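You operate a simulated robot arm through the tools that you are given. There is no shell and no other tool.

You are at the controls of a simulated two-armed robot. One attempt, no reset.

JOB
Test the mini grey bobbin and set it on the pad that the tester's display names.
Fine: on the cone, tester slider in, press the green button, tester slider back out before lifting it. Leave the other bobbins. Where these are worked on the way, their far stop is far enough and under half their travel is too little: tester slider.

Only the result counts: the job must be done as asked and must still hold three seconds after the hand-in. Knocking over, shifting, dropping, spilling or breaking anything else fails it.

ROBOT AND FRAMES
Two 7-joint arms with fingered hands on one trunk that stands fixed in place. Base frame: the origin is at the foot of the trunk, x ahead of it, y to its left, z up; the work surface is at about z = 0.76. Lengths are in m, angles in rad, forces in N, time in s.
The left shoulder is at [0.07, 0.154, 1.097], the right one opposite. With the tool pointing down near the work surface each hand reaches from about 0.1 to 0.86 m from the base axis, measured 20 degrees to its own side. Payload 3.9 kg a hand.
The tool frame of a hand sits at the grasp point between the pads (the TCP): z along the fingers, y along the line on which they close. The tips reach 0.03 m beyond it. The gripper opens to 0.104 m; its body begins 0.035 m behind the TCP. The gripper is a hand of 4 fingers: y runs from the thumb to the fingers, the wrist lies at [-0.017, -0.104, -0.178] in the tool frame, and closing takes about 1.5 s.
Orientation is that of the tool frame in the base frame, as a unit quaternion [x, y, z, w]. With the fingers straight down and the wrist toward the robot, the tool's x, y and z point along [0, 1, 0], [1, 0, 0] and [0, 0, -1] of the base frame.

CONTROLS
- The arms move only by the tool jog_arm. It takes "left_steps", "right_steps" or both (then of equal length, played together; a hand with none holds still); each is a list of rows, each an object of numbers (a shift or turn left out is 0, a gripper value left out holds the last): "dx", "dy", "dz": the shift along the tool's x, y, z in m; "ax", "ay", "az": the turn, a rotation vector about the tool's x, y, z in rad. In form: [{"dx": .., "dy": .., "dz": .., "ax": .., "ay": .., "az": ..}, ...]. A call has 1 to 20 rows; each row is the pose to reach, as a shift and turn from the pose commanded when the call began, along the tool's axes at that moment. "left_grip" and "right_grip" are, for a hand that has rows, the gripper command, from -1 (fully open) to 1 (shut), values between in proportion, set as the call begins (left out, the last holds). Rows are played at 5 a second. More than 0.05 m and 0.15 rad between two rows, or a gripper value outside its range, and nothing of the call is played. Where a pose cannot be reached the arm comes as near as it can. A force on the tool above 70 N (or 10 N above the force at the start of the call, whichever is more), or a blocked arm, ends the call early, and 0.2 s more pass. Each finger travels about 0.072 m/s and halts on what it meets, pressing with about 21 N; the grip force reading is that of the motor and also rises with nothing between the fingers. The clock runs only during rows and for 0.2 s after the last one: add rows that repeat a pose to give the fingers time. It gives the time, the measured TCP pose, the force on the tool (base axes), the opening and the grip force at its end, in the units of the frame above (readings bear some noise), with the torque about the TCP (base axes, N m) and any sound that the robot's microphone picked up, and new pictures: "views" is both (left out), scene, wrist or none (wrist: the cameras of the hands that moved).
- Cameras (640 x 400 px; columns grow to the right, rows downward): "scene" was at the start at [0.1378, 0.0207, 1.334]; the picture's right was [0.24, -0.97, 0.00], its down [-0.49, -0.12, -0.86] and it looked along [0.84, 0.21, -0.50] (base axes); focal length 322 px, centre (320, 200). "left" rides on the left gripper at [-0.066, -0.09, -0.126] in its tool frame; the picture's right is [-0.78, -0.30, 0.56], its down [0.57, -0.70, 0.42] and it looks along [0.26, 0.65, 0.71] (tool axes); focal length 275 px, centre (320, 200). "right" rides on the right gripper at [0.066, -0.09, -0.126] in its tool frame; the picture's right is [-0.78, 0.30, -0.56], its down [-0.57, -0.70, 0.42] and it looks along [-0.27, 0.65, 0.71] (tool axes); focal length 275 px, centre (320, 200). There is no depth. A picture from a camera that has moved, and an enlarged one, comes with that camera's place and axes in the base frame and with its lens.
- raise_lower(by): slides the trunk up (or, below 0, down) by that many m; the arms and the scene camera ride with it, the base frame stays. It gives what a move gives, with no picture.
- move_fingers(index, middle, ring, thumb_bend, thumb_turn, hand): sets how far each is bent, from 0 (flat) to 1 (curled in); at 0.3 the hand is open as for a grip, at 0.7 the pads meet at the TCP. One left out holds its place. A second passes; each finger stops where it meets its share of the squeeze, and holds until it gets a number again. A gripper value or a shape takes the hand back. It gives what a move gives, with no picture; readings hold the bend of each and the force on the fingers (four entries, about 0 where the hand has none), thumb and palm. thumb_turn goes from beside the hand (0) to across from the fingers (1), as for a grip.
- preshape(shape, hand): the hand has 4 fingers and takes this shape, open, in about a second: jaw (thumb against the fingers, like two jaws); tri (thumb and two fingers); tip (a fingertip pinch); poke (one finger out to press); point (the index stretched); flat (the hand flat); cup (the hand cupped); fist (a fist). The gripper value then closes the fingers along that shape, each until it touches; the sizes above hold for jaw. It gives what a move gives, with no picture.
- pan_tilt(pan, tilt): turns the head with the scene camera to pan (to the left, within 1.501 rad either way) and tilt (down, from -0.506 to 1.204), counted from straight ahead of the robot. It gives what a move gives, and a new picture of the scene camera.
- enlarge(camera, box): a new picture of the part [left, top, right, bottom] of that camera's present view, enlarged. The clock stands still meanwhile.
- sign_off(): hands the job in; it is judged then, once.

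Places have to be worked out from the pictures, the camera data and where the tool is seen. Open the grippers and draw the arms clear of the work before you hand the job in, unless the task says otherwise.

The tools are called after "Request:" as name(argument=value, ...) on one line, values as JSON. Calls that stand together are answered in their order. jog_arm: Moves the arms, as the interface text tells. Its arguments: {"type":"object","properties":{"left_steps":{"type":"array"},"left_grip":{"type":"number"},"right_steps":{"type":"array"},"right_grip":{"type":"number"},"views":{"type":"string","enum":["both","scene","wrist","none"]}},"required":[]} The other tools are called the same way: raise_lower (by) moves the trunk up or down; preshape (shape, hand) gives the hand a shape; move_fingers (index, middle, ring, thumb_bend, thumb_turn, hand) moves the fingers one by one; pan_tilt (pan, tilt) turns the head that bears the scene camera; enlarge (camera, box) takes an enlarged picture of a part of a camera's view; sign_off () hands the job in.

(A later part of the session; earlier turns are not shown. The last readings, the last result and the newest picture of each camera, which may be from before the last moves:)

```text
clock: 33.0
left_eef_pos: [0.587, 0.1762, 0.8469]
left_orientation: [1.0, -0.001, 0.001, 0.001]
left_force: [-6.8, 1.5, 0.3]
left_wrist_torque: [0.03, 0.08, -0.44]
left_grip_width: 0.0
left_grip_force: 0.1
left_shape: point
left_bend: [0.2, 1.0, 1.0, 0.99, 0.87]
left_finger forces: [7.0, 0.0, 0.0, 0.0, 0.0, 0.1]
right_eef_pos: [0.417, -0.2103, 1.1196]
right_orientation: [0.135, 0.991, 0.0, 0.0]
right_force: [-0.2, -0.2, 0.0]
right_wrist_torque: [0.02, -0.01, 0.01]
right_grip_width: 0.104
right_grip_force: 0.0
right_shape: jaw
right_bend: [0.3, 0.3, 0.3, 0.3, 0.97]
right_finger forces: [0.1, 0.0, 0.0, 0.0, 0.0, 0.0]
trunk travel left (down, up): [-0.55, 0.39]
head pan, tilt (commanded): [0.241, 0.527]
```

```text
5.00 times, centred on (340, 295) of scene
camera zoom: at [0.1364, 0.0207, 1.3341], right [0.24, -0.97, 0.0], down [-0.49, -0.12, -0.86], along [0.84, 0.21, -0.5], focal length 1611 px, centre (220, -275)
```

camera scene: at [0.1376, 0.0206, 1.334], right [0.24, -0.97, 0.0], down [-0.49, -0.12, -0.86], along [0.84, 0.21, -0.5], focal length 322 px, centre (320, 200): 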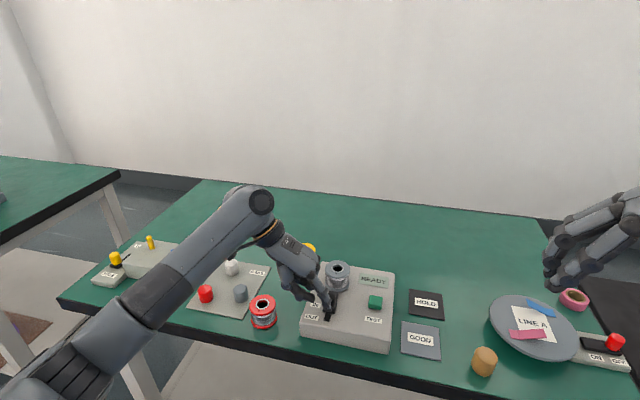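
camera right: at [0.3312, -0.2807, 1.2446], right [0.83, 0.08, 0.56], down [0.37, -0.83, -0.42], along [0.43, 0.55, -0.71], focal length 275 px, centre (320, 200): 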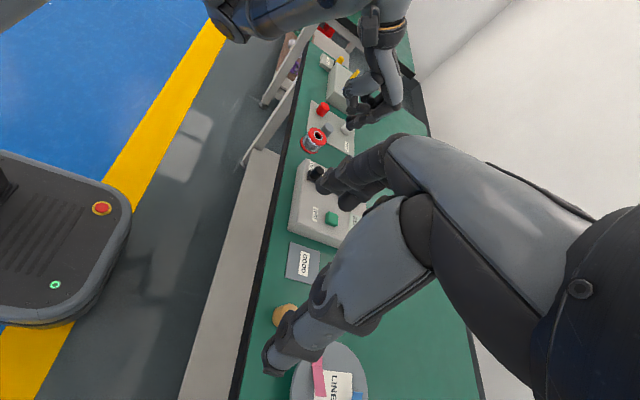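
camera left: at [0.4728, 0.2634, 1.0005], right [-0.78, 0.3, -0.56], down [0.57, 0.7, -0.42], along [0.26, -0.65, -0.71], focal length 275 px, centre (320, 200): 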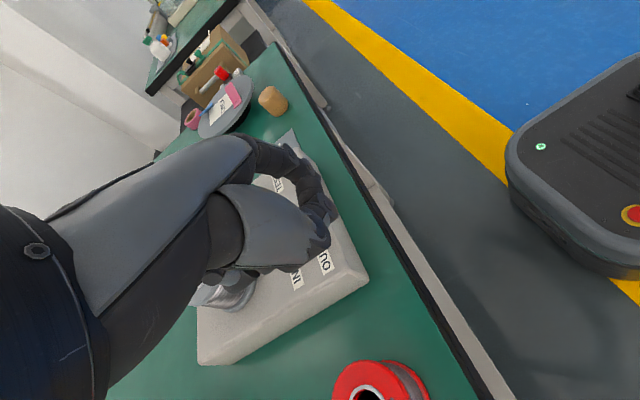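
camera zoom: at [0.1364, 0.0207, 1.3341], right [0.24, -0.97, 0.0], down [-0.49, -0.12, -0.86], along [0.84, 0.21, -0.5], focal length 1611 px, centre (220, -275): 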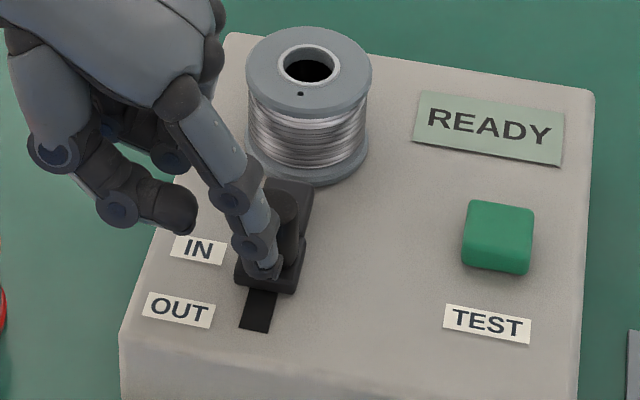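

A firm −6.8 N resistance marks the far stop, and the bobbin hasn't moved. I back the finger off toward −x and raise it to see the slider.

Request:
jog_arm(left_steps=[{"dx": -0.006}, {"dx": -0.014}, {"dx": -0.022}, {"dx": -0.026, "dz": -0.02}, {"dx": -0.026, "dz": -0.05}, {"dx": -0.026, "dz": -0.08}, {"dx": -0.026, "dz": -0.11}, {"dx": -0.026, "dz": -0.11}], views="both")

Request:
enlarge(camera="scene", box=[300, 250, 400, 350])

Request:
enlarge(camera="left", box=[220, 180, 480, 380])

```text
clock: 34.8
left_eef_pos: [0.5641, 0.1747, 0.9564]
left_orientation: [1.0, 0.0, 0.0, 0.0]
left_force: [0.1, 0.3, 0.7]
left_wrist_torque: [0.02, -0.01, 0.0]
left_grip_width: 0.0
left_grip_force: 0.1
left_shape: point
left_bend: [0.2, 1.0, 1.0, 0.99, 0.87]
left_finger forces: [0.1, 0.0, 0.1, 0.0, 0.1, 0.0]
right_eef_pos: [0.4179, -0.2106, 1.1207]
right_orientation: [0.134, 0.991, 0.0, 0.0]
right_force: [-0.4, -0.4, -0.3]
right_wrist_torque: [0.0, -0.02, 0.04]
right_grip_width: 0.1035
right_grip_force: 0.1
right_shape: jaw
right_bend: [0.3, 0.3, 0.3, 0.3, 0.97]
right_finger forces: [0.1, 0.0, 0.0, 0.0, 0.0, 0.1]
trunk travel left (down, up): [-0.55, 0.39]
head pan, tilt (commanded): [0.241, 0.527]
camera scene: at [0.138, 0.0208, 1.3339], right [0.24, -0.97, 0.0], down [-0.49, -0.12, -0.86], along [0.84, 0.21, -0.5], focal length 322 px, centre (320, 200)
camera left: at [0.4978, 0.2663, 1.0823], right [-0.78, 0.3, -0.56], down [0.57, 0.7, -0.43], along [0.26, -0.65, -0.71], focal length 275 px, centre (320, 200)
```

scene: 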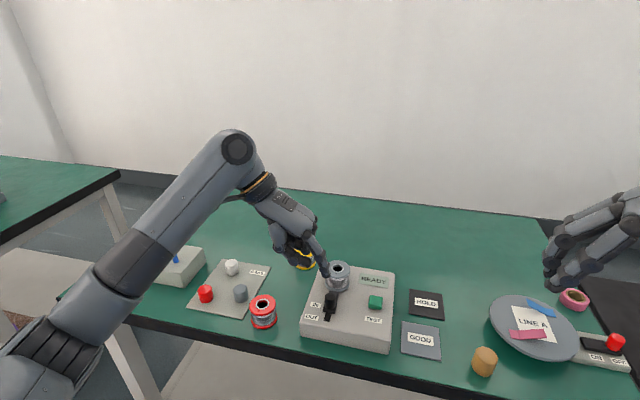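
left: 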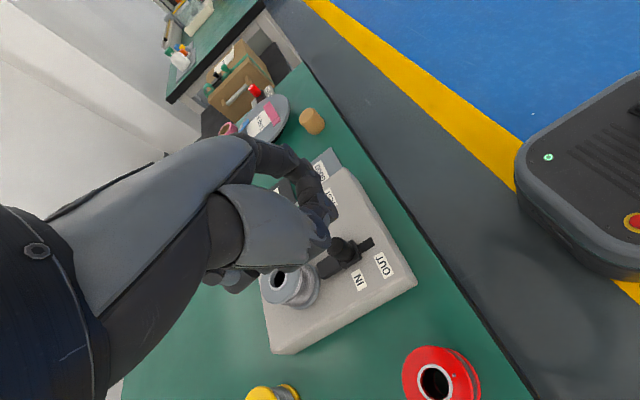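

```text
4.00 times, centred on (350, 300) of scene
camera zoom: at [0.138, 0.0208, 1.3339], right [0.24, -0.97, 0.0], down [-0.49, -0.12, -0.86], along [0.84, 0.21, -0.5], focal length 1289 px, centre (200, -200)
```

zoom: 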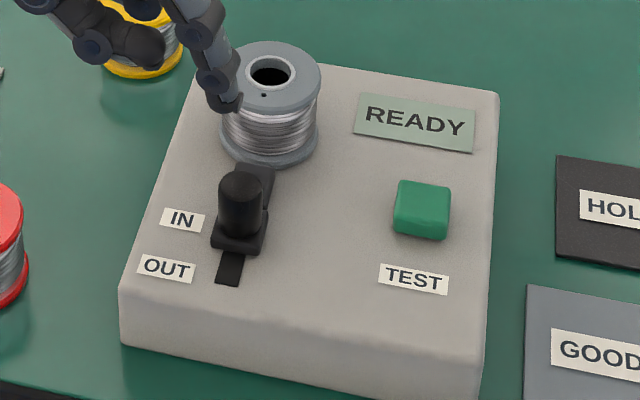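

```text
2.00 times, centred on (350, 280) of left
camera zoom: at [0.4978, 0.2663, 1.0823], right [-0.78, 0.3, -0.56], down [0.57, 0.7, -0.43], along [0.26, -0.65, -0.71], focal length 551 px, centre (260, 40)
```

zoom: 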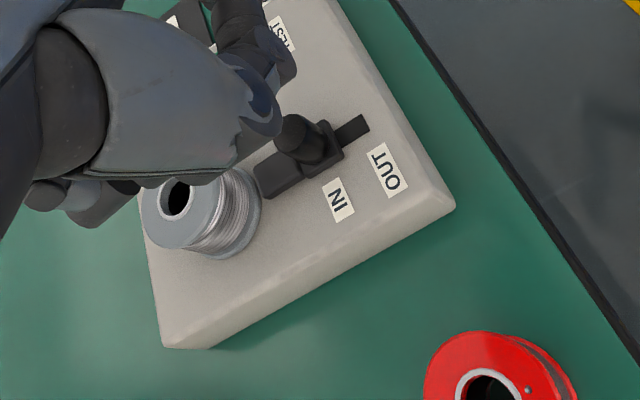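

The slider is IN with its tongue against the bobbin, and the display still reads READY. I'll press the button with the right hand from the free side: left hand retreats to the left and up, right hand swings over the pad area and takes the point shape.

Request:
jog_arm(left_steps=[{"dy": -0.01, "dz": -0.005}, {"dy": -0.02, "dz": -0.01}, {"dy": -0.03, "dz": -0.015}, {"dy": -0.04, "dz": -0.02}, {"dy": -0.05, "dz": -0.025}, {"dy": -0.06, "dz": -0.03}, {"dy": -0.07, "dz": -0.035}, {"dy": -0.08, "dz": -0.04}, {"dy": -0.08, "dz": -0.04}], right_steps=[{"dx": -0.021, "dy": 0.028, "dz": 0.015, "az": -0.034}, {"dx": -0.041, "dy": 0.056, "dz": 0.03, "az": -0.068}, {"dx": -0.062, "dy": 0.083, "dz": 0.045, "az": -0.102}, {"dx": -0.083, "dy": 0.111, "dz": 0.06, "az": -0.136}, {"dx": -0.103, "dy": 0.139, "dz": 0.075, "az": -0.17}, {"dx": -0.124, "dy": 0.167, "dz": 0.09, "az": -0.204}, {"dx": -0.145, "dy": 0.195, "dz": 0.105, "az": -0.238}, {"dx": -0.1655, "dy": 0.2224, "dz": 0.12, "az": -0.271}, {"dx": -0.1655, "dy": 0.2224, "dz": 0.12, "az": -0.271}], views="none")

Request:
preshape(hand="right", shape="point")

Request:
enlarge(camera="scene", box=[260, 140, 500, 340])

Request:
enlarge(camera="left", box=[160, 60, 480, 300])

Request:
enlarge(camera="right", box=[0, 0, 640, 400])

```text
clock: 36.8
left_eef_pos: [0.5624, 0.2538, 0.9978]
left_orientation: [1.0, -0.001, 0.0, 0.001]
left_force: [1.1, -0.8, -0.8]
left_wrist_torque: [0.02, 0.01, 0.02]
left_grip_width: 0.0
left_grip_force: 0.0
left_shape: point
left_bend: [0.2, 1.0, 1.0, 0.99, 0.87]
left_finger forces: [0.0, 0.1, 0.1, 0.0, 0.0, 0.0]
right_eef_pos: [0.6367, -0.0419, 1.0007]
right_orientation: [0.0, 1.0, -0.001, 0.0]
right_force: [0.7, 0.7, -0.1]
right_wrist_torque: [-0.01, -0.04, 0.01]
right_grip_width: 0.1038
right_grip_force: 0.1
right_shape: jaw
right_bend: [0.3, 0.3, 0.3, 0.3, 0.97]
right_finger forces: [0.0, 0.1, 0.0, 0.1, 0.0, 0.0]
trunk travel left (down, up): [-0.55, 0.39]
head pan, tilt (commanded): [0.241, 0.527]
```

```text
clock: 37.7
left_eef_pos: [0.563, 0.2536, 0.998]
left_orientation: [1.0, 0.0, 0.0, 0.0]
left_force: [0.0, -0.5, 0.0]
left_wrist_torque: [0.0, -0.02, -0.03]
left_grip_width: 0.0
left_grip_force: 0.1
left_shape: point
left_bend: [0.2, 1.0, 1.0, 0.99, 0.87]
left_finger forces: [0.0, 0.0, 0.0, 0.1, 0.0, 0.0]
right_eef_pos: [0.6362, -0.0411, 0.9997]
right_orientation: [0.0, 1.0, 0.0, 0.0]
right_force: [0.0, 0.9, 0.7]
right_wrist_torque: [0.02, -0.01, 0.01]
right_grip_width: 0.0
right_grip_force: 0.1
right_shape: point
right_bend: [0.2, 1.0, 1.0, 0.99, 0.87]
right_finger forces: [0.0, 0.0, 0.0, 0.1, 0.1, 0.0]
trunk travel left (down, up): [-0.55, 0.39]
head pan, tilt (commanded): [0.241, 0.527]
```

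```text
2.00 times, centred on (380, 240) of scene
camera zoom: at [0.1379, 0.0207, 1.3339], right [0.24, -0.97, 0.0], down [-0.49, -0.12, -0.86], along [0.84, 0.21, -0.5], focal length 644 px, centre (200, 120)
```

zoom: 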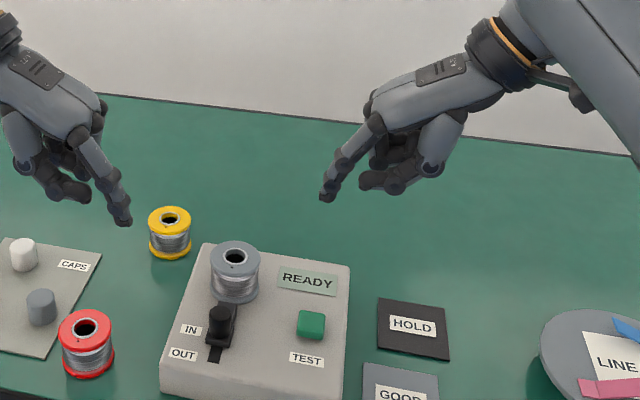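

```text
1.67 times, centred on (320, 180) of left
camera zoom: at [0.4977, 0.3459, 1.1222], right [-0.78, 0.3, -0.56], down [0.57, 0.7, -0.42], along [0.26, -0.65, -0.71], focal length 459 px, centre (320, 233)
```

zoom: 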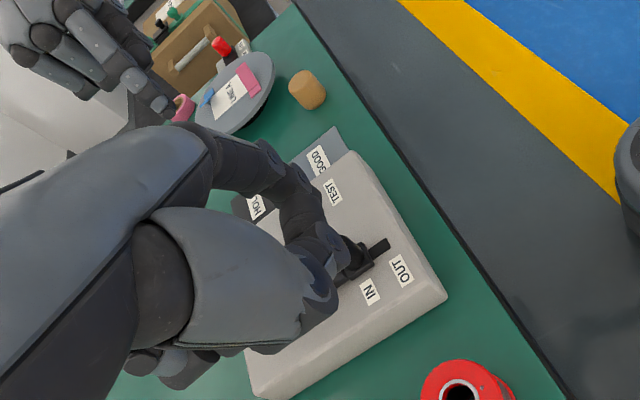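

```text
1.00 times, centred on (320, 200) of right (not enlarged: the box is as wide or as high as the picture)
camera zoom: at [0.5714, -0.1323, 1.1242], right [0.78, 0.3, 0.56], down [0.57, -0.7, -0.42], along [0.26, 0.65, -0.71], focal length 275 px, centre (320, 200)
```

zoom: 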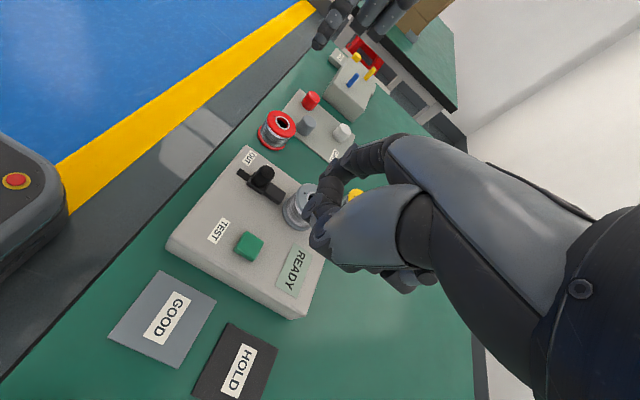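

The right index tip is at about (0.633, 0.023, 0.972) and the button at about (0.625, 0.021), top z≈0.813. I move over it and descend to about 35 mm above the button.

Request:
jog_arm(right_steps=[{"dx": 0.004, "dy": -0.001, "dz": 0.03}, {"dx": 0.008, "dy": -0.002, "dz": 0.06}, {"dx": 0.008, "dy": -0.002, "dz": 0.09}, {"dx": 0.008, "dy": -0.002, "dz": 0.115}, {"dx": 0.008, "dy": -0.002, "dz": 0.125}, {"dx": 0.008, "dy": -0.002, "dz": 0.125}], views="scene")

Request:
enlarge(camera="scene", box=[310, 230, 430, 340])

Request:
enlarge(camera="right", box=[160, 100, 420, 320])

Request:
enlarge(camera="left", box=[160, 60, 480, 300])

```text
clock: 39.1
left_eef_pos: [0.563, 0.2555, 0.9974]
left_orientation: [1.0, -0.001, 0.0, 0.0]
left_force: [0.3, 0.9, -0.4]
left_wrist_torque: [0.0, 0.03, 0.02]
left_grip_width: 0.0
left_grip_force: 0.0
left_shape: point
left_bend: [0.2, 1.0, 1.0, 0.99, 0.87]
left_finger forces: [0.0, 0.1, 0.0, 0.1, 0.0, 0.0]
right_eef_pos: [0.6284, -0.0432, 0.8755]
right_orientation: [0.0, 1.0, 0.0, 0.0]
right_force: [-0.2, -0.3, -1.0]
right_wrist_torque: [0.0, -0.03, -0.02]
right_grip_width: 0.0
right_grip_force: 0.1
right_shape: point
right_bend: [0.2, 1.0, 1.0, 0.99, 0.87]
right_finger forces: [0.0, 0.0, 0.0, 0.1, 0.1, 0.0]
trunk travel left (down, up): [-0.55, 0.39]
head pan, tilt (commanded): [0.241, 0.527]
camera scene: at [0.1379, 0.0207, 1.3339], right [0.24, -0.97, 0.0], down [-0.49, -0.12, -0.86], along [0.84, 0.21, -0.5], focal length 322 px, centre (320, 200)
```

scene: 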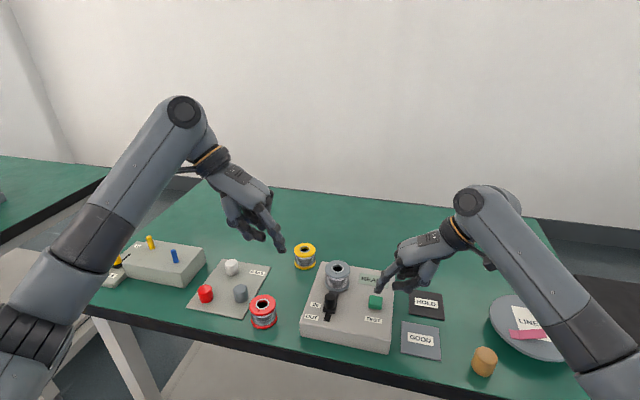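

```text
3.64 times, centred on (370, 285) of scene
camera zoom: at [0.1379, 0.0207, 1.3339], right [0.24, -0.97, 0.0], down [-0.49, -0.12, -0.86], along [0.84, 0.21, -0.5], focal length 1172 px, centre (138, -109)
```

zoom: 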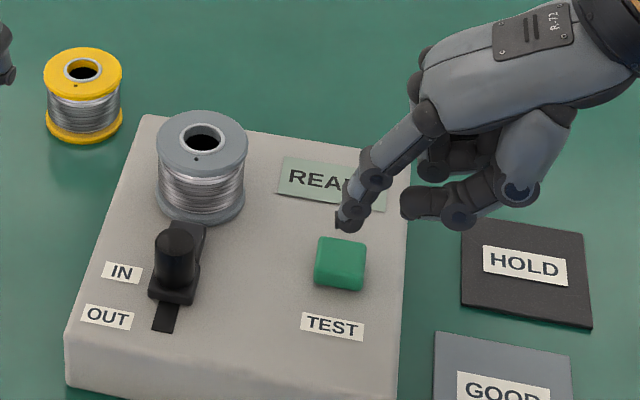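

```text
1.82 times, centred on (290, 210) of right
camera zoom: at [0.5637, -0.1339, 0.9995], right [0.78, 0.3, 0.56], down [0.57, -0.7, -0.42], along [0.26, 0.65, -0.71], focal length 500 px, centre (374, 182)
```

zoom: 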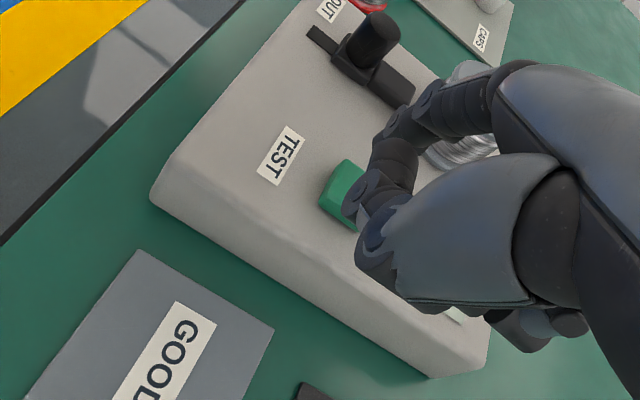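

```text
1.67 times, centred on (320, 180) of left
camera zoom: at [0.4977, 0.3458, 1.1222], right [-0.78, 0.3, -0.56], down [0.57, 0.7, -0.42], along [0.26, -0.65, -0.71], focal length 459 px, centre (320, 233)
```

zoom: 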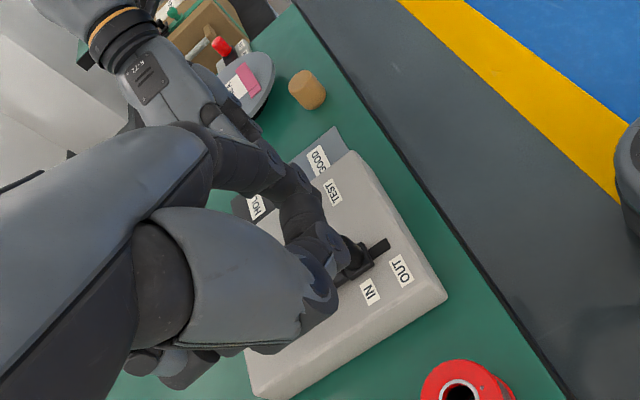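

The finger is aligned over the button within a few mm. I descend to touch and then press gently.

Request:
jog_arm(right_steps=[{"dx": -0.002, "dz": 0.012}, {"dx": -0.002, "dz": 0.022}, {"dx": -0.002, "dz": 0.028}, {"dx": -0.002, "dz": 0.033}, {"dx": -0.002, "dz": 0.036}, {"dx": -0.002, "dz": 0.036}], views="scene")

Request:
enlarge(camera="scene", box=[310, 230, 430, 340])

```text
clock: 40.5
left_eef_pos: [0.5622, 0.2533, 0.9974]
left_orientation: [1.0, -0.001, 0.0, 0.0]
left_force: [0.6, -0.7, 0.0]
left_wrist_torque: [-0.03, -0.03, 0.0]
left_grip_width: 0.0
left_grip_force: 0.1
left_shape: point
left_bend: [0.2, 1.0, 1.0, 0.99, 0.87]
left_finger forces: [0.0, 0.0, 0.0, 0.0, 0.0, 0.1]
right_eef_pos: [0.6299, -0.0419, 0.8395]
right_orientation: [0.0, 1.0, 0.0, 0.0]
right_force: [0.8, -0.8, 1.9]
right_wrist_torque: [0.11, 0.06, -0.01]
right_grip_width: 0.0
right_grip_force: 0.1
right_shape: point
right_bend: [0.2, 1.0, 1.0, 0.99, 0.87]
right_finger forces: [2.0, 0.0, 0.0, 0.0, 0.1, 0.0]
trunk travel left (down, up): [-0.55, 0.39]
head pan, tilt (commanded): [0.241, 0.527]
heard: click
camera scene: at [0.1376, 0.0206, 1.334], right [0.24, -0.97, 0.0], down [-0.49, -0.12, -0.86], along [0.84, 0.21, -0.5], focal length 322 px, centre (320, 200)
```

scene: 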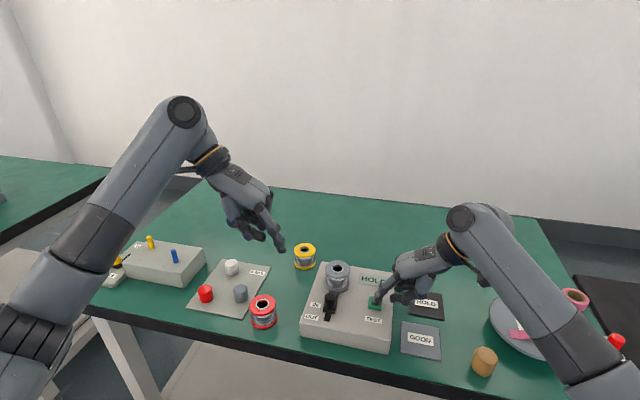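

```text
3.64 times, centred on (370, 285) of scene
camera zoom: at [0.1376, 0.0206, 1.334], right [0.24, -0.97, 0.0], down [-0.49, -0.12, -0.86], along [0.84, 0.21, -0.5], focal length 1172 px, centre (138, -109)
```

zoom: 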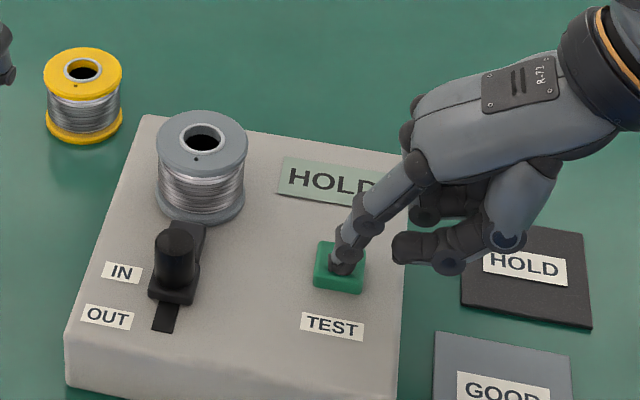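

A click, and the display now reads HOLD. I raise the right finger straight up and confirm.

Request:
jog_arm(right_steps=[{"dz": -0.015}, {"dz": -0.04}, {"dz": -0.075}, {"dz": -0.11}, {"dz": -0.15}, {"dz": -0.19}, {"dz": -0.22}, {"dz": -0.22}], views="scene")

Request:
enlarge(camera="scene", box=[300, 250, 460, 370])

```text
clock: 42.3
left_eef_pos: [0.5635, 0.2543, 0.9967]
left_orientation: [1.0, 0.0, 0.0, 0.0]
left_force: [-0.5, 0.9, -0.1]
left_wrist_torque: [-0.03, 0.0, -0.02]
left_grip_width: 0.0
left_grip_force: 0.0
left_shape: point
left_bend: [0.2, 1.0, 1.0, 0.99, 0.87]
left_finger forces: [0.0, 0.0, 0.0, 0.1, 0.0, 0.1]
right_eef_pos: [0.6312, -0.042, 1.06]
right_orientation: [0.0, 1.0, -0.001, -0.001]
right_force: [-0.4, 0.2, -0.7]
right_wrist_torque: [0.02, 0.0, 0.02]
right_grip_width: 0.0
right_grip_force: 0.0
right_shape: point
right_bend: [0.2, 1.0, 1.0, 0.99, 0.87]
right_finger forces: [0.0, 0.0, 0.0, 0.1, 0.0, 0.0]
trunk travel left (down, up): [-0.55, 0.39]
head pan, tilt (commanded): [0.241, 0.527]
camera scene: at [0.1381, 0.0205, 1.3339], right [0.24, -0.97, 0.0], down [-0.49, -0.12, -0.86], along [0.84, 0.21, -0.5], focal length 322 px, centre (320, 200)
```

scene: 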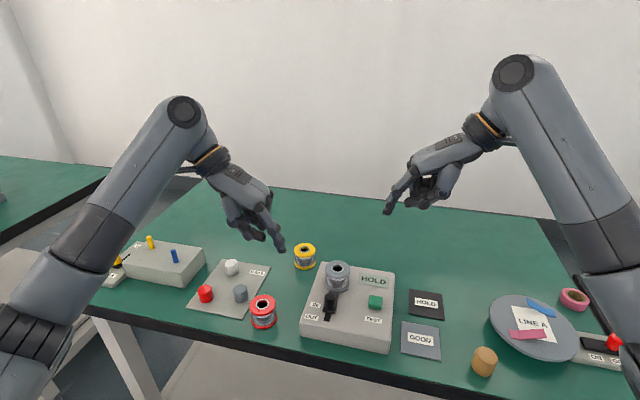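

```text
3.33 times, centred on (380, 310) of scene
camera zoom: at [0.1381, 0.0205, 1.3339], right [0.24, -0.97, 0.0], down [-0.49, -0.12, -0.86], along [0.84, 0.21, -0.5], focal length 1074 px, centre (120, -167)
```

zoom: 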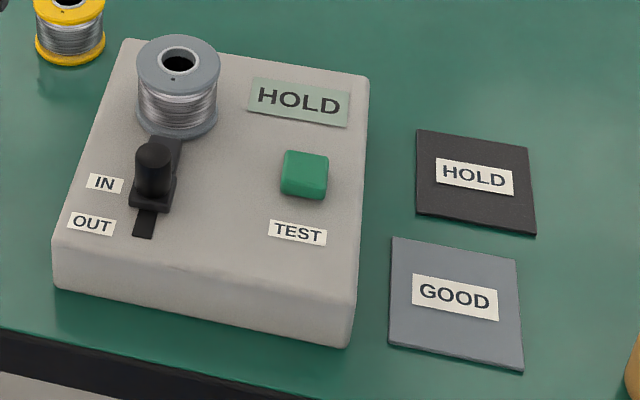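

The display clearly says HOLD. Next I pull the slider out with the left index from the bobbin side: the right arm backs off while the left index comes above the gap between knob and bobbin (x≈0.621).

Request:
jog_arm(left_steps=[{"dx": 0.012, "dy": 0.014}, {"dx": 0.024, "dy": 0.028}, {"dx": 0.036, "dy": 0.042}, {"dx": 0.048, "dy": 0.056}, {"dx": 0.06, "dy": 0.07, "dz": 0.01}, {"dx": 0.067, "dy": 0.08, "dz": 0.035}, {"dx": 0.067, "dy": 0.08, "dz": 0.065}, {"dx": 0.067, "dy": 0.08, "dz": 0.09}, {"dx": 0.067, "dy": 0.08, "dz": 0.09}], right_steps=[{"dx": 0.012, "dy": -0.015, "dz": -0.006}, {"dx": 0.025, "dy": -0.03, "dz": -0.012}, {"dx": 0.037, "dy": -0.045, "dz": -0.018}, {"dx": 0.05, "dy": -0.06, "dz": -0.025}, {"dx": 0.062, "dy": -0.075, "dz": -0.031}, {"dx": 0.075, "dy": -0.09, "dz": -0.037}, {"dx": 0.087, "dy": -0.105, "dz": -0.043}, {"dx": 0.1, "dy": -0.12, "dz": -0.05}, {"dx": 0.1, "dy": -0.12, "dz": -0.05}], views="both")

Request:
enlarge(camera="scene", box=[280, 225, 400, 335])

Request:
enlarge(camera="right", box=[160, 40, 400, 220])

```text
clock: 44.3
left_eef_pos: [0.6303, 0.1737, 0.9079]
left_orientation: [1.0, -0.001, 0.001, 0.0]
left_force: [-0.1, 0.9, -0.3]
left_wrist_torque: [-0.01, -0.02, -0.03]
left_grip_width: 0.0
left_grip_force: 0.0
left_shape: point
left_bend: [0.2, 1.0, 1.0, 0.99, 0.87]
left_finger forces: [0.0, 0.0, 0.0, 0.1, 0.1, 0.0]
right_eef_pos: [0.5317, -0.1632, 1.1089]
right_orientation: [0.001, 1.0, 0.0, 0.0]
right_force: [0.2, 0.2, -0.2]
right_wrist_torque: [0.01, -0.03, -0.03]
right_grip_width: 0.0
right_grip_force: 0.1
right_shape: point
right_bend: [0.2, 1.0, 1.0, 0.99, 0.87]
right_finger forces: [0.0, 0.0, 0.0, 0.0, 0.1, 0.0]
trunk travel left (down, up): [-0.55, 0.39]
head pan, tilt (commanded): [0.241, 0.527]
camera scene: at [0.1381, 0.021, 1.3339], right [0.24, -0.97, 0.0], down [-0.49, -0.12, -0.86], along [0.84, 0.21, -0.5], focal length 322 px, centre (320, 200)
camera right: at [0.466, -0.2538, 1.2345], right [0.78, 0.3, 0.56], down [0.57, -0.7, -0.42], along [0.26, 0.65, -0.71], focal length 275 px, centre (320, 200)
camera left: at [0.5646, 0.2659, 1.0316], right [-0.78, 0.3, -0.56], down [0.57, 0.7, -0.43], along [0.26, -0.65, -0.71], focal length 275 px, centre (320, 200)
```

scene: 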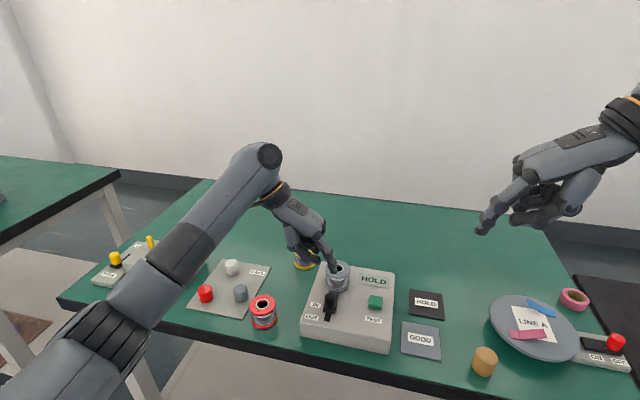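
right: 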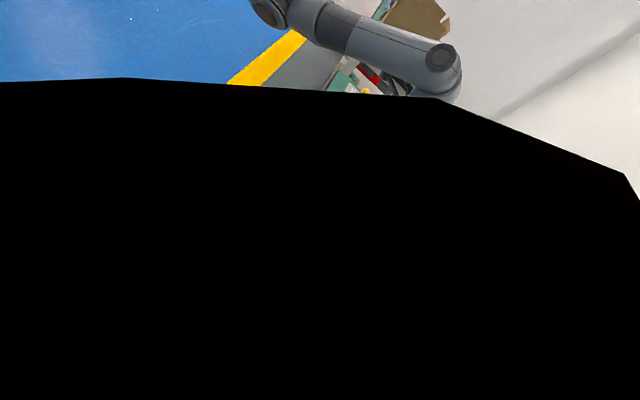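
left: 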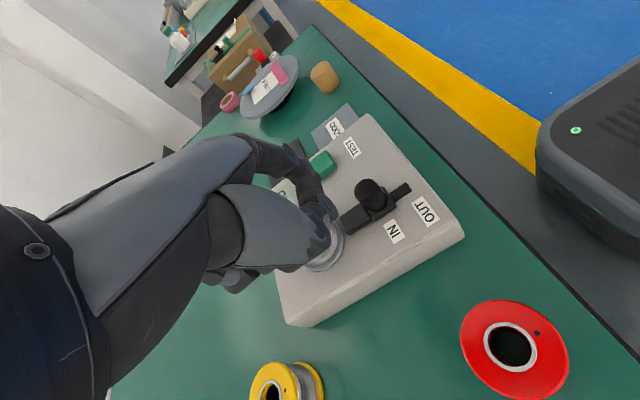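

```text
3.64 times, centred on (340, 280) of scene
camera zoom: at [0.1381, 0.021, 1.3339], right [0.24, -0.97, 0.0], down [-0.49, -0.12, -0.86], along [0.84, 0.21, -0.5], focal length 1172 px, centre (247, -91)
```

zoom: 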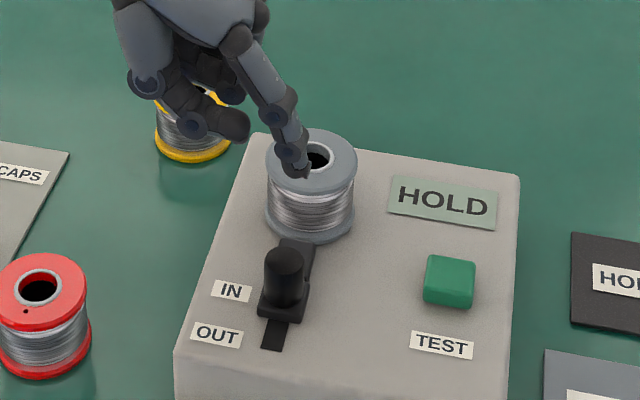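

```text
2.22 times, centred on (280, 130) of right
camera zoom: at [0.466, -0.2538, 1.2345], right [0.78, 0.3, 0.56], down [0.57, -0.7, -0.42], along [0.26, 0.65, -0.71], focal length 612 px, centre (409, 356)
```

zoom: 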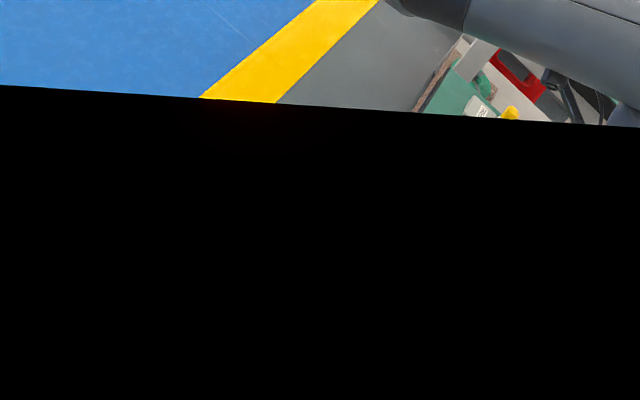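

The right camera is blocked by its own arm, so I'll rely on the scene view: index tip at about (0.619, 0.108, 0.881), knob now at x≈0.593. I descend partway into the gap and check.

Request:
jog_arm(left_steps=[{"dy": -0.003, "dz": 0.01}, {"dy": -0.003, "dz": 0.02}, {"dy": -0.003, "dz": 0.03}, {"dy": -0.003, "dz": 0.036}, {"dy": -0.003, "dz": 0.036}], views="scene")

Request:
enlarge(camera="scene", box=[300, 240, 390, 320])

Request:
enlarge(camera="left", box=[230, 100, 430, 280])

```text
clock: 45.5
left_eef_pos: [0.6303, 0.1765, 0.8714]
left_orientation: [1.0, 0.0, 0.0, 0.001]
left_force: [0.7, -0.4, -0.2]
left_wrist_torque: [-0.02, 0.01, 0.0]
left_grip_width: 0.0
left_grip_force: 0.1
left_shape: point
left_bend: [0.2, 1.0, 1.0, 0.99, 0.87]
left_finger forces: [0.0, 0.0, 0.0, 0.0, 0.0, 0.0]
right_eef_pos: [0.5306, -0.1631, 1.1107]
right_orientation: [0.0, 1.0, 0.0, 0.0]
right_force: [0.5, 0.8, -0.3]
right_wrist_torque: [-0.01, 0.01, -0.03]
right_grip_width: 0.0
right_grip_force: 0.1
right_shape: point
right_bend: [0.2, 1.0, 1.0, 0.99, 0.87]
right_finger forces: [0.1, 0.0, 0.0, 0.0, 0.1, 0.1]
trunk travel left (down, up): [-0.55, 0.39]
head pan, tilt (commanded): [0.241, 0.527]
camera scene: at [0.1378, 0.0205, 1.334], right [0.24, -0.97, 0.0], down [-0.49, -0.12, -0.86], along [0.84, 0.21, -0.5], focal length 322 px, centre (320, 200)
```

scene: 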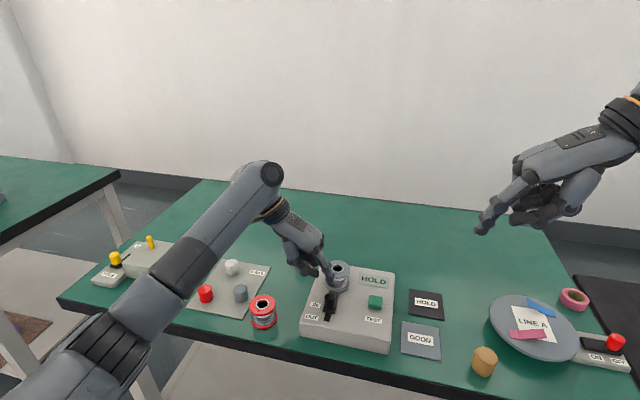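

```text
5.00 times, centred on (345, 280) of scene
camera zoom: at [0.1378, 0.0205, 1.334], right [0.24, -0.97, 0.0], down [-0.49, -0.12, -0.86], along [0.84, 0.21, -0.5], focal length 1611 px, centre (195, -200)
```

zoom: 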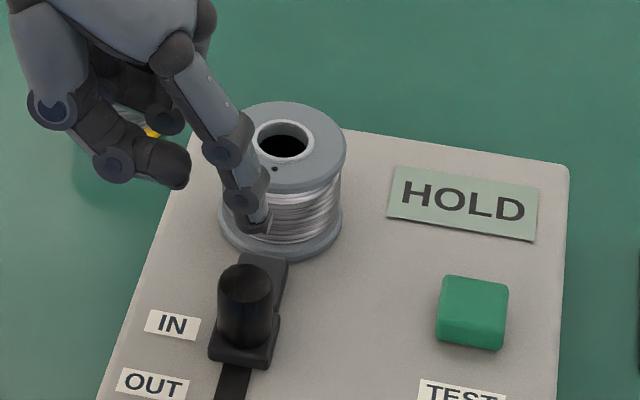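

```text
2.22 times, centred on (330, 190) of left
camera zoom: at [0.5645, 0.2688, 0.9958], right [-0.78, 0.3, -0.56], down [0.57, 0.7, -0.42], along [0.26, -0.65, -0.71], focal length 612 px, centre (298, 222)
```

zoom: 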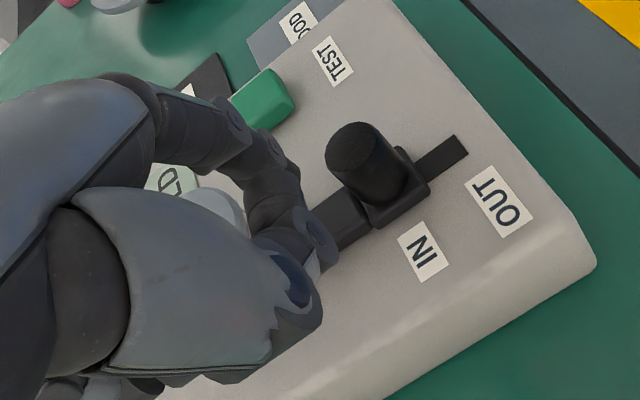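

The tip is centred in the gap at (0.620, 0.1105). I descend the last 24 mm and then pull the knob toward −x.

Request:
jog_arm(left_steps=[{"dz": 0.008}, {"dz": 0.016}, {"dz": 0.024}, {"dz": 0.024}], views="none")

Request:
enlarge(camera="scene", box=[300, 240, 390, 320])

```text
clock: 46.5
left_eef_pos: [0.63, 0.1778, 0.847]
left_orientation: [1.0, 0.0, 0.0, 0.0]
left_force: [-0.3, -0.1, 0.3]
left_wrist_torque: [0.01, -0.02, 0.0]
left_grip_width: 0.0
left_grip_force: 0.1
left_shape: point
left_bend: [0.2, 1.0, 1.0, 0.99, 0.87]
left_finger forces: [0.1, 0.0, 0.1, 0.0, 0.0, 0.0]
right_eef_pos: [0.531, -0.1638, 1.11]
right_orientation: [0.0, 1.0, 0.0, 0.0]
right_force: [0.8, -0.5, -0.8]
right_wrist_torque: [0.01, 0.03, -0.04]
right_grip_width: 0.0
right_grip_force: 0.0
right_shape: point
right_bend: [0.2, 1.0, 1.0, 0.99, 0.87]
right_finger forces: [0.0, 0.0, 0.0, 0.0, 0.0, 0.0]
trunk travel left (down, up): [-0.55, 0.39]
head pan, tilt (commanded): [0.241, 0.527]
```

```text
5.00 times, centred on (345, 280) of scene
camera zoom: at [0.1378, 0.0206, 1.334], right [0.24, -0.97, 0.0], down [-0.49, -0.12, -0.86], along [0.84, 0.21, -0.5], focal length 1611 px, centre (195, -200)
```

zoom: 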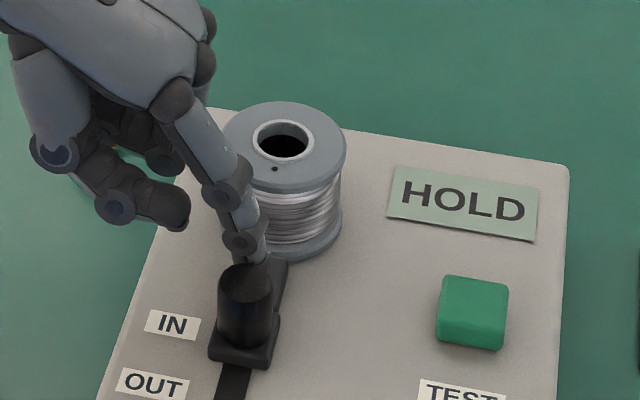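

The finger is behind the knob with no contact force. I now pull toward −x in steps.

Request:
jog_arm(left_steps=[{"dx": -0.005}, {"dx": -0.01}, {"dx": -0.015}, {"dx": -0.02}, {"dx": -0.025}, {"dx": -0.03}, {"dx": -0.03}], views="none")

Request:
enlarge(camera="scene", box=[290, 245, 390, 335])

```text
clock: 48.1
left_eef_pos: [0.6013, 0.1778, 0.846]
left_orientation: [1.0, 0.0, 0.0, -0.001]
left_force: [1.8, -0.3, 0.1]
left_wrist_torque: [-0.02, 0.01, 0.02]
left_grip_width: 0.0961
left_grip_force: 0.0
left_shape: point
left_bend: [0.2, 1.0, 1.0, 0.99, 0.87]
left_finger forces: [0.7, 0.0, 0.1, 0.0, 0.0, 0.0]
right_eef_pos: [0.5311, -0.1641, 1.1093]
right_orientation: [0.0, 1.0, 0.0, -0.001]
right_force: [-1.1, 0.5, -0.7]
right_wrist_torque: [-0.01, -0.03, 0.0]
right_grip_width: 0.0
right_grip_force: 0.1
right_shape: point
right_bend: [0.2, 1.0, 1.0, 0.99, 0.87]
right_finger forces: [0.0, 0.1, 0.1, 0.0, 0.0, 0.0]
trunk travel left (down, up): [-0.55, 0.39]
head pan, tilt (commanded): [0.241, 0.527]
```

```text
4.44 times, centred on (340, 290) of scene
camera zoom: at [0.138, 0.0206, 1.3339], right [0.24, -0.97, 0.0], down [-0.49, -0.12, -0.86], along [0.84, 0.21, -0.5], focal length 1432 px, centre (231, -200)
```

zoom: 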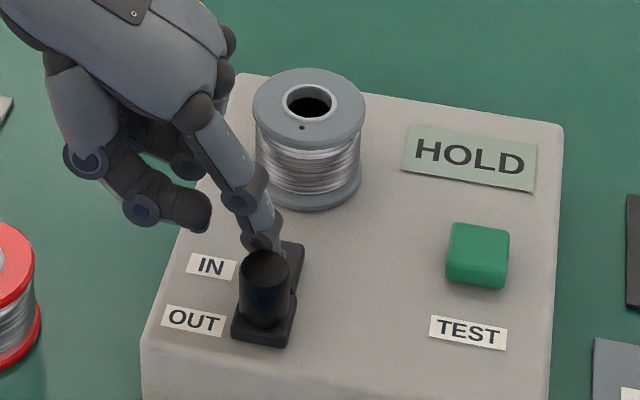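

The slider has nearly returned. I continue in small steps to its out stop.

Request:
jog_arm(left_steps=[{"dx": -0.002}, {"dx": -0.004}, {"dx": -0.006}, {"dx": -0.006}], views="none")

Request:
enlarge(camera="scene", box=[290, 245, 390, 335])

```text
clock: 49.1
left_eef_pos: [0.5963, 0.1779, 0.847]
left_orientation: [1.0, 0.0, 0.0, 0.0]
left_force: [10.2, 0.8, 1.1]
left_wrist_torque: [-0.1, -0.05, 0.64]
left_grip_width: 0.0962
left_grip_force: 0.1
left_shape: point
left_bend: [0.2, 1.0, 1.0, 0.99, 0.87]
left_finger forces: [9.8, 0.0, 0.0, 0.0, 0.0, 0.1]
right_eef_pos: [0.5321, -0.1631, 1.1087]
right_orientation: [0.0, 1.0, -0.001, -0.001]
right_force: [-0.1, -0.1, 0.6]
right_wrist_torque: [-0.03, -0.01, 0.0]
right_grip_width: 0.0001
right_grip_force: 0.0
right_shape: point
right_bend: [0.2, 1.0, 1.0, 0.99, 0.87]
right_finger forces: [0.1, 0.0, 0.0, 0.1, 0.0, 0.1]
trunk travel left (down, up): [-0.55, 0.39]
head pan, tilt (commanded): [0.241, 0.527]
```

```text
4.44 times, centred on (340, 290) of scene
camera zoom: at [0.1396, 0.0205, 1.3338], right [0.24, -0.97, 0.0], down [-0.49, -0.12, -0.86], along [0.84, 0.21, -0.5], focal length 1432 px, centre (231, -200)
```

zoom: 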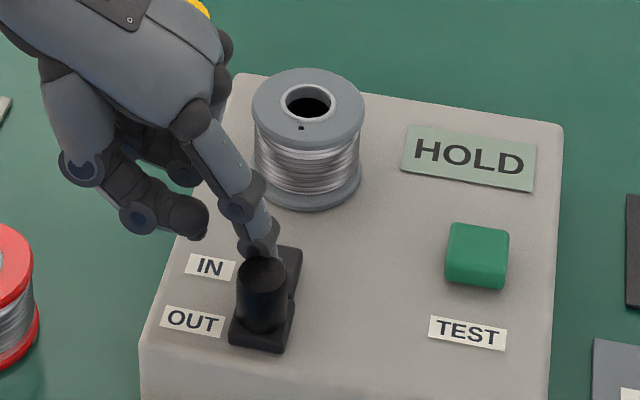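

A 10 N stop force shows the slider is fully OUT. I relax the finger off the knob and raise it clear.

Request:
jog_arm(left_steps=[{"dx": 0.006}, {"dx": 0.013}, {"dx": 0.013, "dz": -0.02}, {"dx": 0.013, "dz": -0.05}, {"dx": 0.013, "dz": -0.09}, {"dx": 0.013, "dz": -0.13}, {"dx": 0.013, "dz": -0.16}, {"dx": 0.013, "dz": -0.16}], views="scene")

Request:
enlarge(camera="scene", box=[290, 245, 460, 365])

```text
clock: 50.9
left_eef_pos: [0.6061, 0.1771, 1.0078]
left_orientation: [1.0, 0.0, 0.0, 0.001]
left_force: [-0.2, -0.5, 0.9]
left_wrist_torque: [-0.02, 0.01, 0.01]
left_grip_width: 0.0957
left_grip_force: 0.1
left_shape: point
left_bend: [0.2, 1.0, 1.0, 0.99, 0.87]
left_finger forces: [0.0, 0.0, 0.0, 0.1, 0.0, 0.1]
right_eef_pos: [0.5312, -0.163, 1.1094]
right_orientation: [0.0, 1.0, -0.001, 0.0]
right_force: [-0.1, -1.0, 0.0]
right_wrist_torque: [-0.04, 0.04, -0.01]
right_grip_width: 0.0002
right_grip_force: 0.0
right_shape: point
right_bend: [0.2, 1.0, 1.0, 0.99, 0.87]
right_finger forces: [0.0, 0.1, 0.1, 0.0, 0.0, 0.1]
trunk travel left (down, up): [-0.55, 0.39]
head pan, tilt (commanded): [0.241, 0.527]
camera scene: at [0.138, 0.0208, 1.3339], right [0.24, -0.97, 0.0], down [-0.49, -0.12, -0.86], along [0.84, 0.21, -0.5], focal length 322 px, centre (320, 200)
```

scene: 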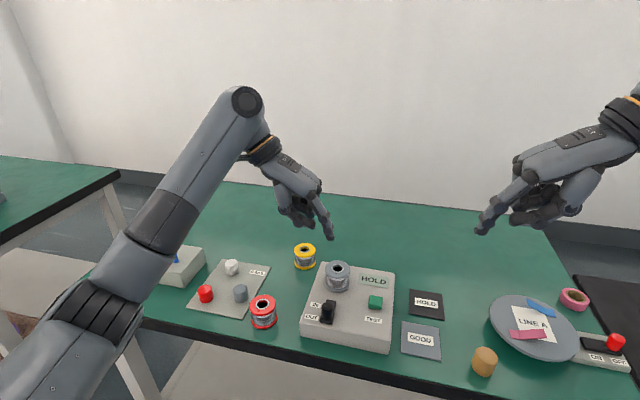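

```text
3.33 times, centred on (375, 305) of scene
camera zoom: at [0.138, 0.0208, 1.3339], right [0.24, -0.97, 0.0], down [-0.49, -0.12, -0.86], along [0.84, 0.21, -0.5], focal length 1074 px, centre (137, -150)
```

zoom: 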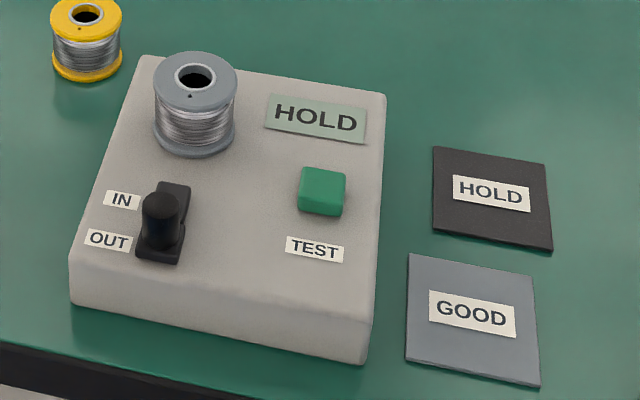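

The slider is OUT and the display still shows HOLD. The HOLD pad's centre is at about (0.694, −0.0905), 75 mm square. I put both hands back in jaw shape, move the right arm further aside, and bring the left hand above the bobbin.

Request:
preshape(hand="left", shape="jaw")

Request:
preshape(hand="right", shape="jaw")

Request:
jog_arm(left_steps=[{"dx": 0.01, "dy": 0.01}, {"dx": 0.02, "dy": 0.02}, {"dx": 0.03, "dy": 0.03}, {"dx": 0.04, "dy": 0.04}, {"dx": 0.05, "dy": 0.05}, {"dx": 0.06, "dy": 0.0635}, {"dx": 0.06, "dy": 0.0635}, {"dx": 0.06, "dy": 0.0635}], left_grip=-0.45, right_steps=[{"dx": 0.008, "dy": -0.028}, {"dx": 0.016, "dy": -0.056}, {"dx": 0.024, "dy": -0.084}, {"dx": 0.032, "dy": -0.112}, {"dx": 0.04, "dy": -0.14}, {"dx": 0.05, "dy": -0.17}, {"dx": 0.05, "dy": -0.17}, {"dx": 0.05, "dy": -0.17}], views="both")

```text
clock: 51.8
left_eef_pos: [0.6057, 0.1766, 1.0073]
left_orientation: [1.0, 0.001, 0.0, 0.0]
left_force: [-0.5, 0.0, 0.5]
left_wrist_torque: [-0.01, -0.01, 0.0]
left_grip_width: 0.1036
left_grip_force: 0.0
left_shape: jaw
left_bend: [0.3, 0.3, 0.3, 0.3, 0.97]
left_finger forces: [0.1, 0.0, 0.0, 0.0, 0.0, 0.0]
right_eef_pos: [0.5305, -0.1642, 1.1103]
right_orientation: [0.0, 1.0, 0.001, 0.0]
right_force: [-0.1, 0.2, 0.4]
right_wrist_torque: [0.0, -0.01, 0.01]
right_grip_width: 0.0
right_grip_force: 0.0
right_shape: point
right_bend: [0.2, 1.0, 1.0, 0.99, 0.87]
right_finger forces: [0.0, 0.0, 0.1, 0.0, 0.0, 0.0]
trunk travel left (down, up): [-0.55, 0.39]
head pan, tilt (commanded): [0.241, 0.527]
```

```text
clock: 52.7
left_eef_pos: [0.6053, 0.1782, 1.0072]
left_orientation: [1.0, 0.0, 0.0, 0.0]
left_force: [-0.5, -0.1, 0.7]
left_wrist_torque: [-0.03, -0.02, 0.01]
left_grip_width: 0.1039
left_grip_force: 0.0
left_shape: jaw
left_bend: [0.3, 0.3, 0.3, 0.3, 0.97]
left_finger forces: [0.1, 0.1, 0.1, 0.0, 0.0, 0.1]
right_eef_pos: [0.5318, -0.1633, 1.1105]
right_orientation: [0.0, 1.0, -0.001, 0.001]
right_force: [0.4, 0.3, 0.8]
right_wrist_torque: [0.01, 0.03, -0.03]
right_grip_width: 0.1039
right_grip_force: 0.1
right_shape: jaw
right_bend: [0.3, 0.3, 0.3, 0.3, 0.97]
right_finger forces: [0.0, 0.0, 0.2, 0.1, 0.0, 0.0]
trunk travel left (down, up): [-0.55, 0.39]
head pan, tilt (commanded): [0.241, 0.527]
```

```text
clock: 54.5
left_eef_pos: [0.6662, 0.1145, 1.0073]
left_orientation: [1.0, 0.0, -0.001, -0.001]
left_force: [-0.5, -0.8, 0.3]
left_wrist_torque: [-0.02, 0.01, -0.03]
left_grip_width: 0.0759
left_grip_force: 0.0
left_shape: jaw
left_bend: [0.27, 0.36, 0.33, 0.54, 0.98]
left_finger forces: [0.0, 0.1, 0.0, 0.1, 0.0, 0.0]
right_eef_pos: [0.4813, -0.3331, 1.1098]
right_orientation: [0.0, 1.0, 0.0, 0.001]
right_force: [-0.5, -0.6, -0.8]
right_wrist_torque: [0.03, 0.0, 0.04]
right_grip_width: 0.1039
right_grip_force: 0.1
right_shape: jaw
right_bend: [0.3, 0.3, 0.3, 0.3, 0.97]
right_finger forces: [0.0, 0.1, 0.0, 0.0, 0.1, 0.0]
trunk travel left (down, up): [-0.55, 0.39]
head pan, tilt (commanded): [0.241, 0.527]
camera scene: at [0.1378, 0.0203, 1.334], right [0.24, -0.97, 0.0], down [-0.49, -0.12, -0.86], along [0.84, 0.21, -0.5], focal length 322 px, centre (320, 200)
camera right: at [0.416, -0.4242, 1.2339], right [0.78, 0.3, 0.56], down [0.57, -0.7, -0.42], along [0.26, 0.65, -0.71], focal length 275 px, centre (320, 200)
camera left: at [0.6012, 0.2054, 1.1322], right [-0.78, 0.3, -0.56], down [0.57, 0.7, -0.42], along [0.26, -0.65, -0.71], focal length 275 px, centre (320, 200)
```

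scene: 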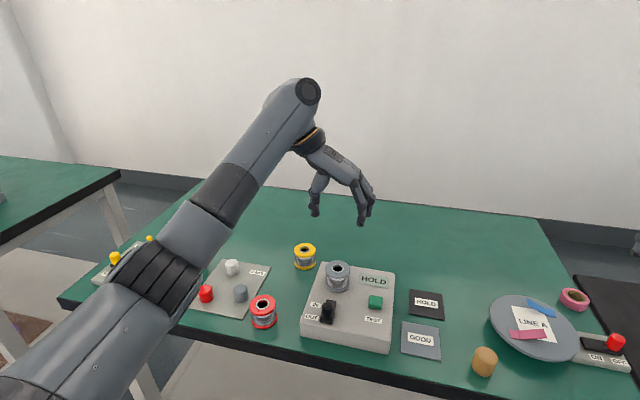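
right: 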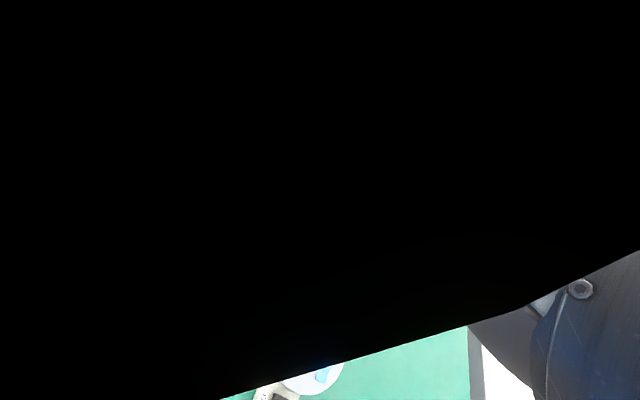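
left: 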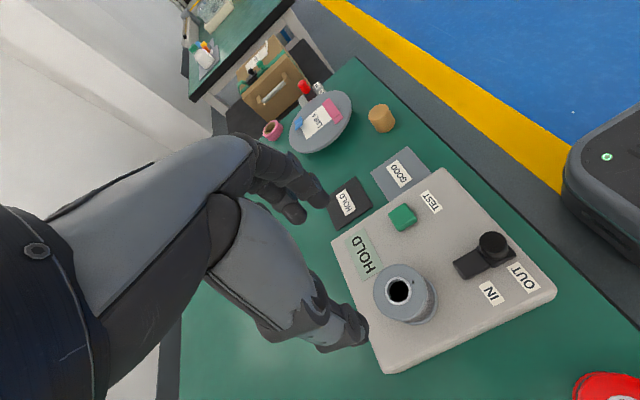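

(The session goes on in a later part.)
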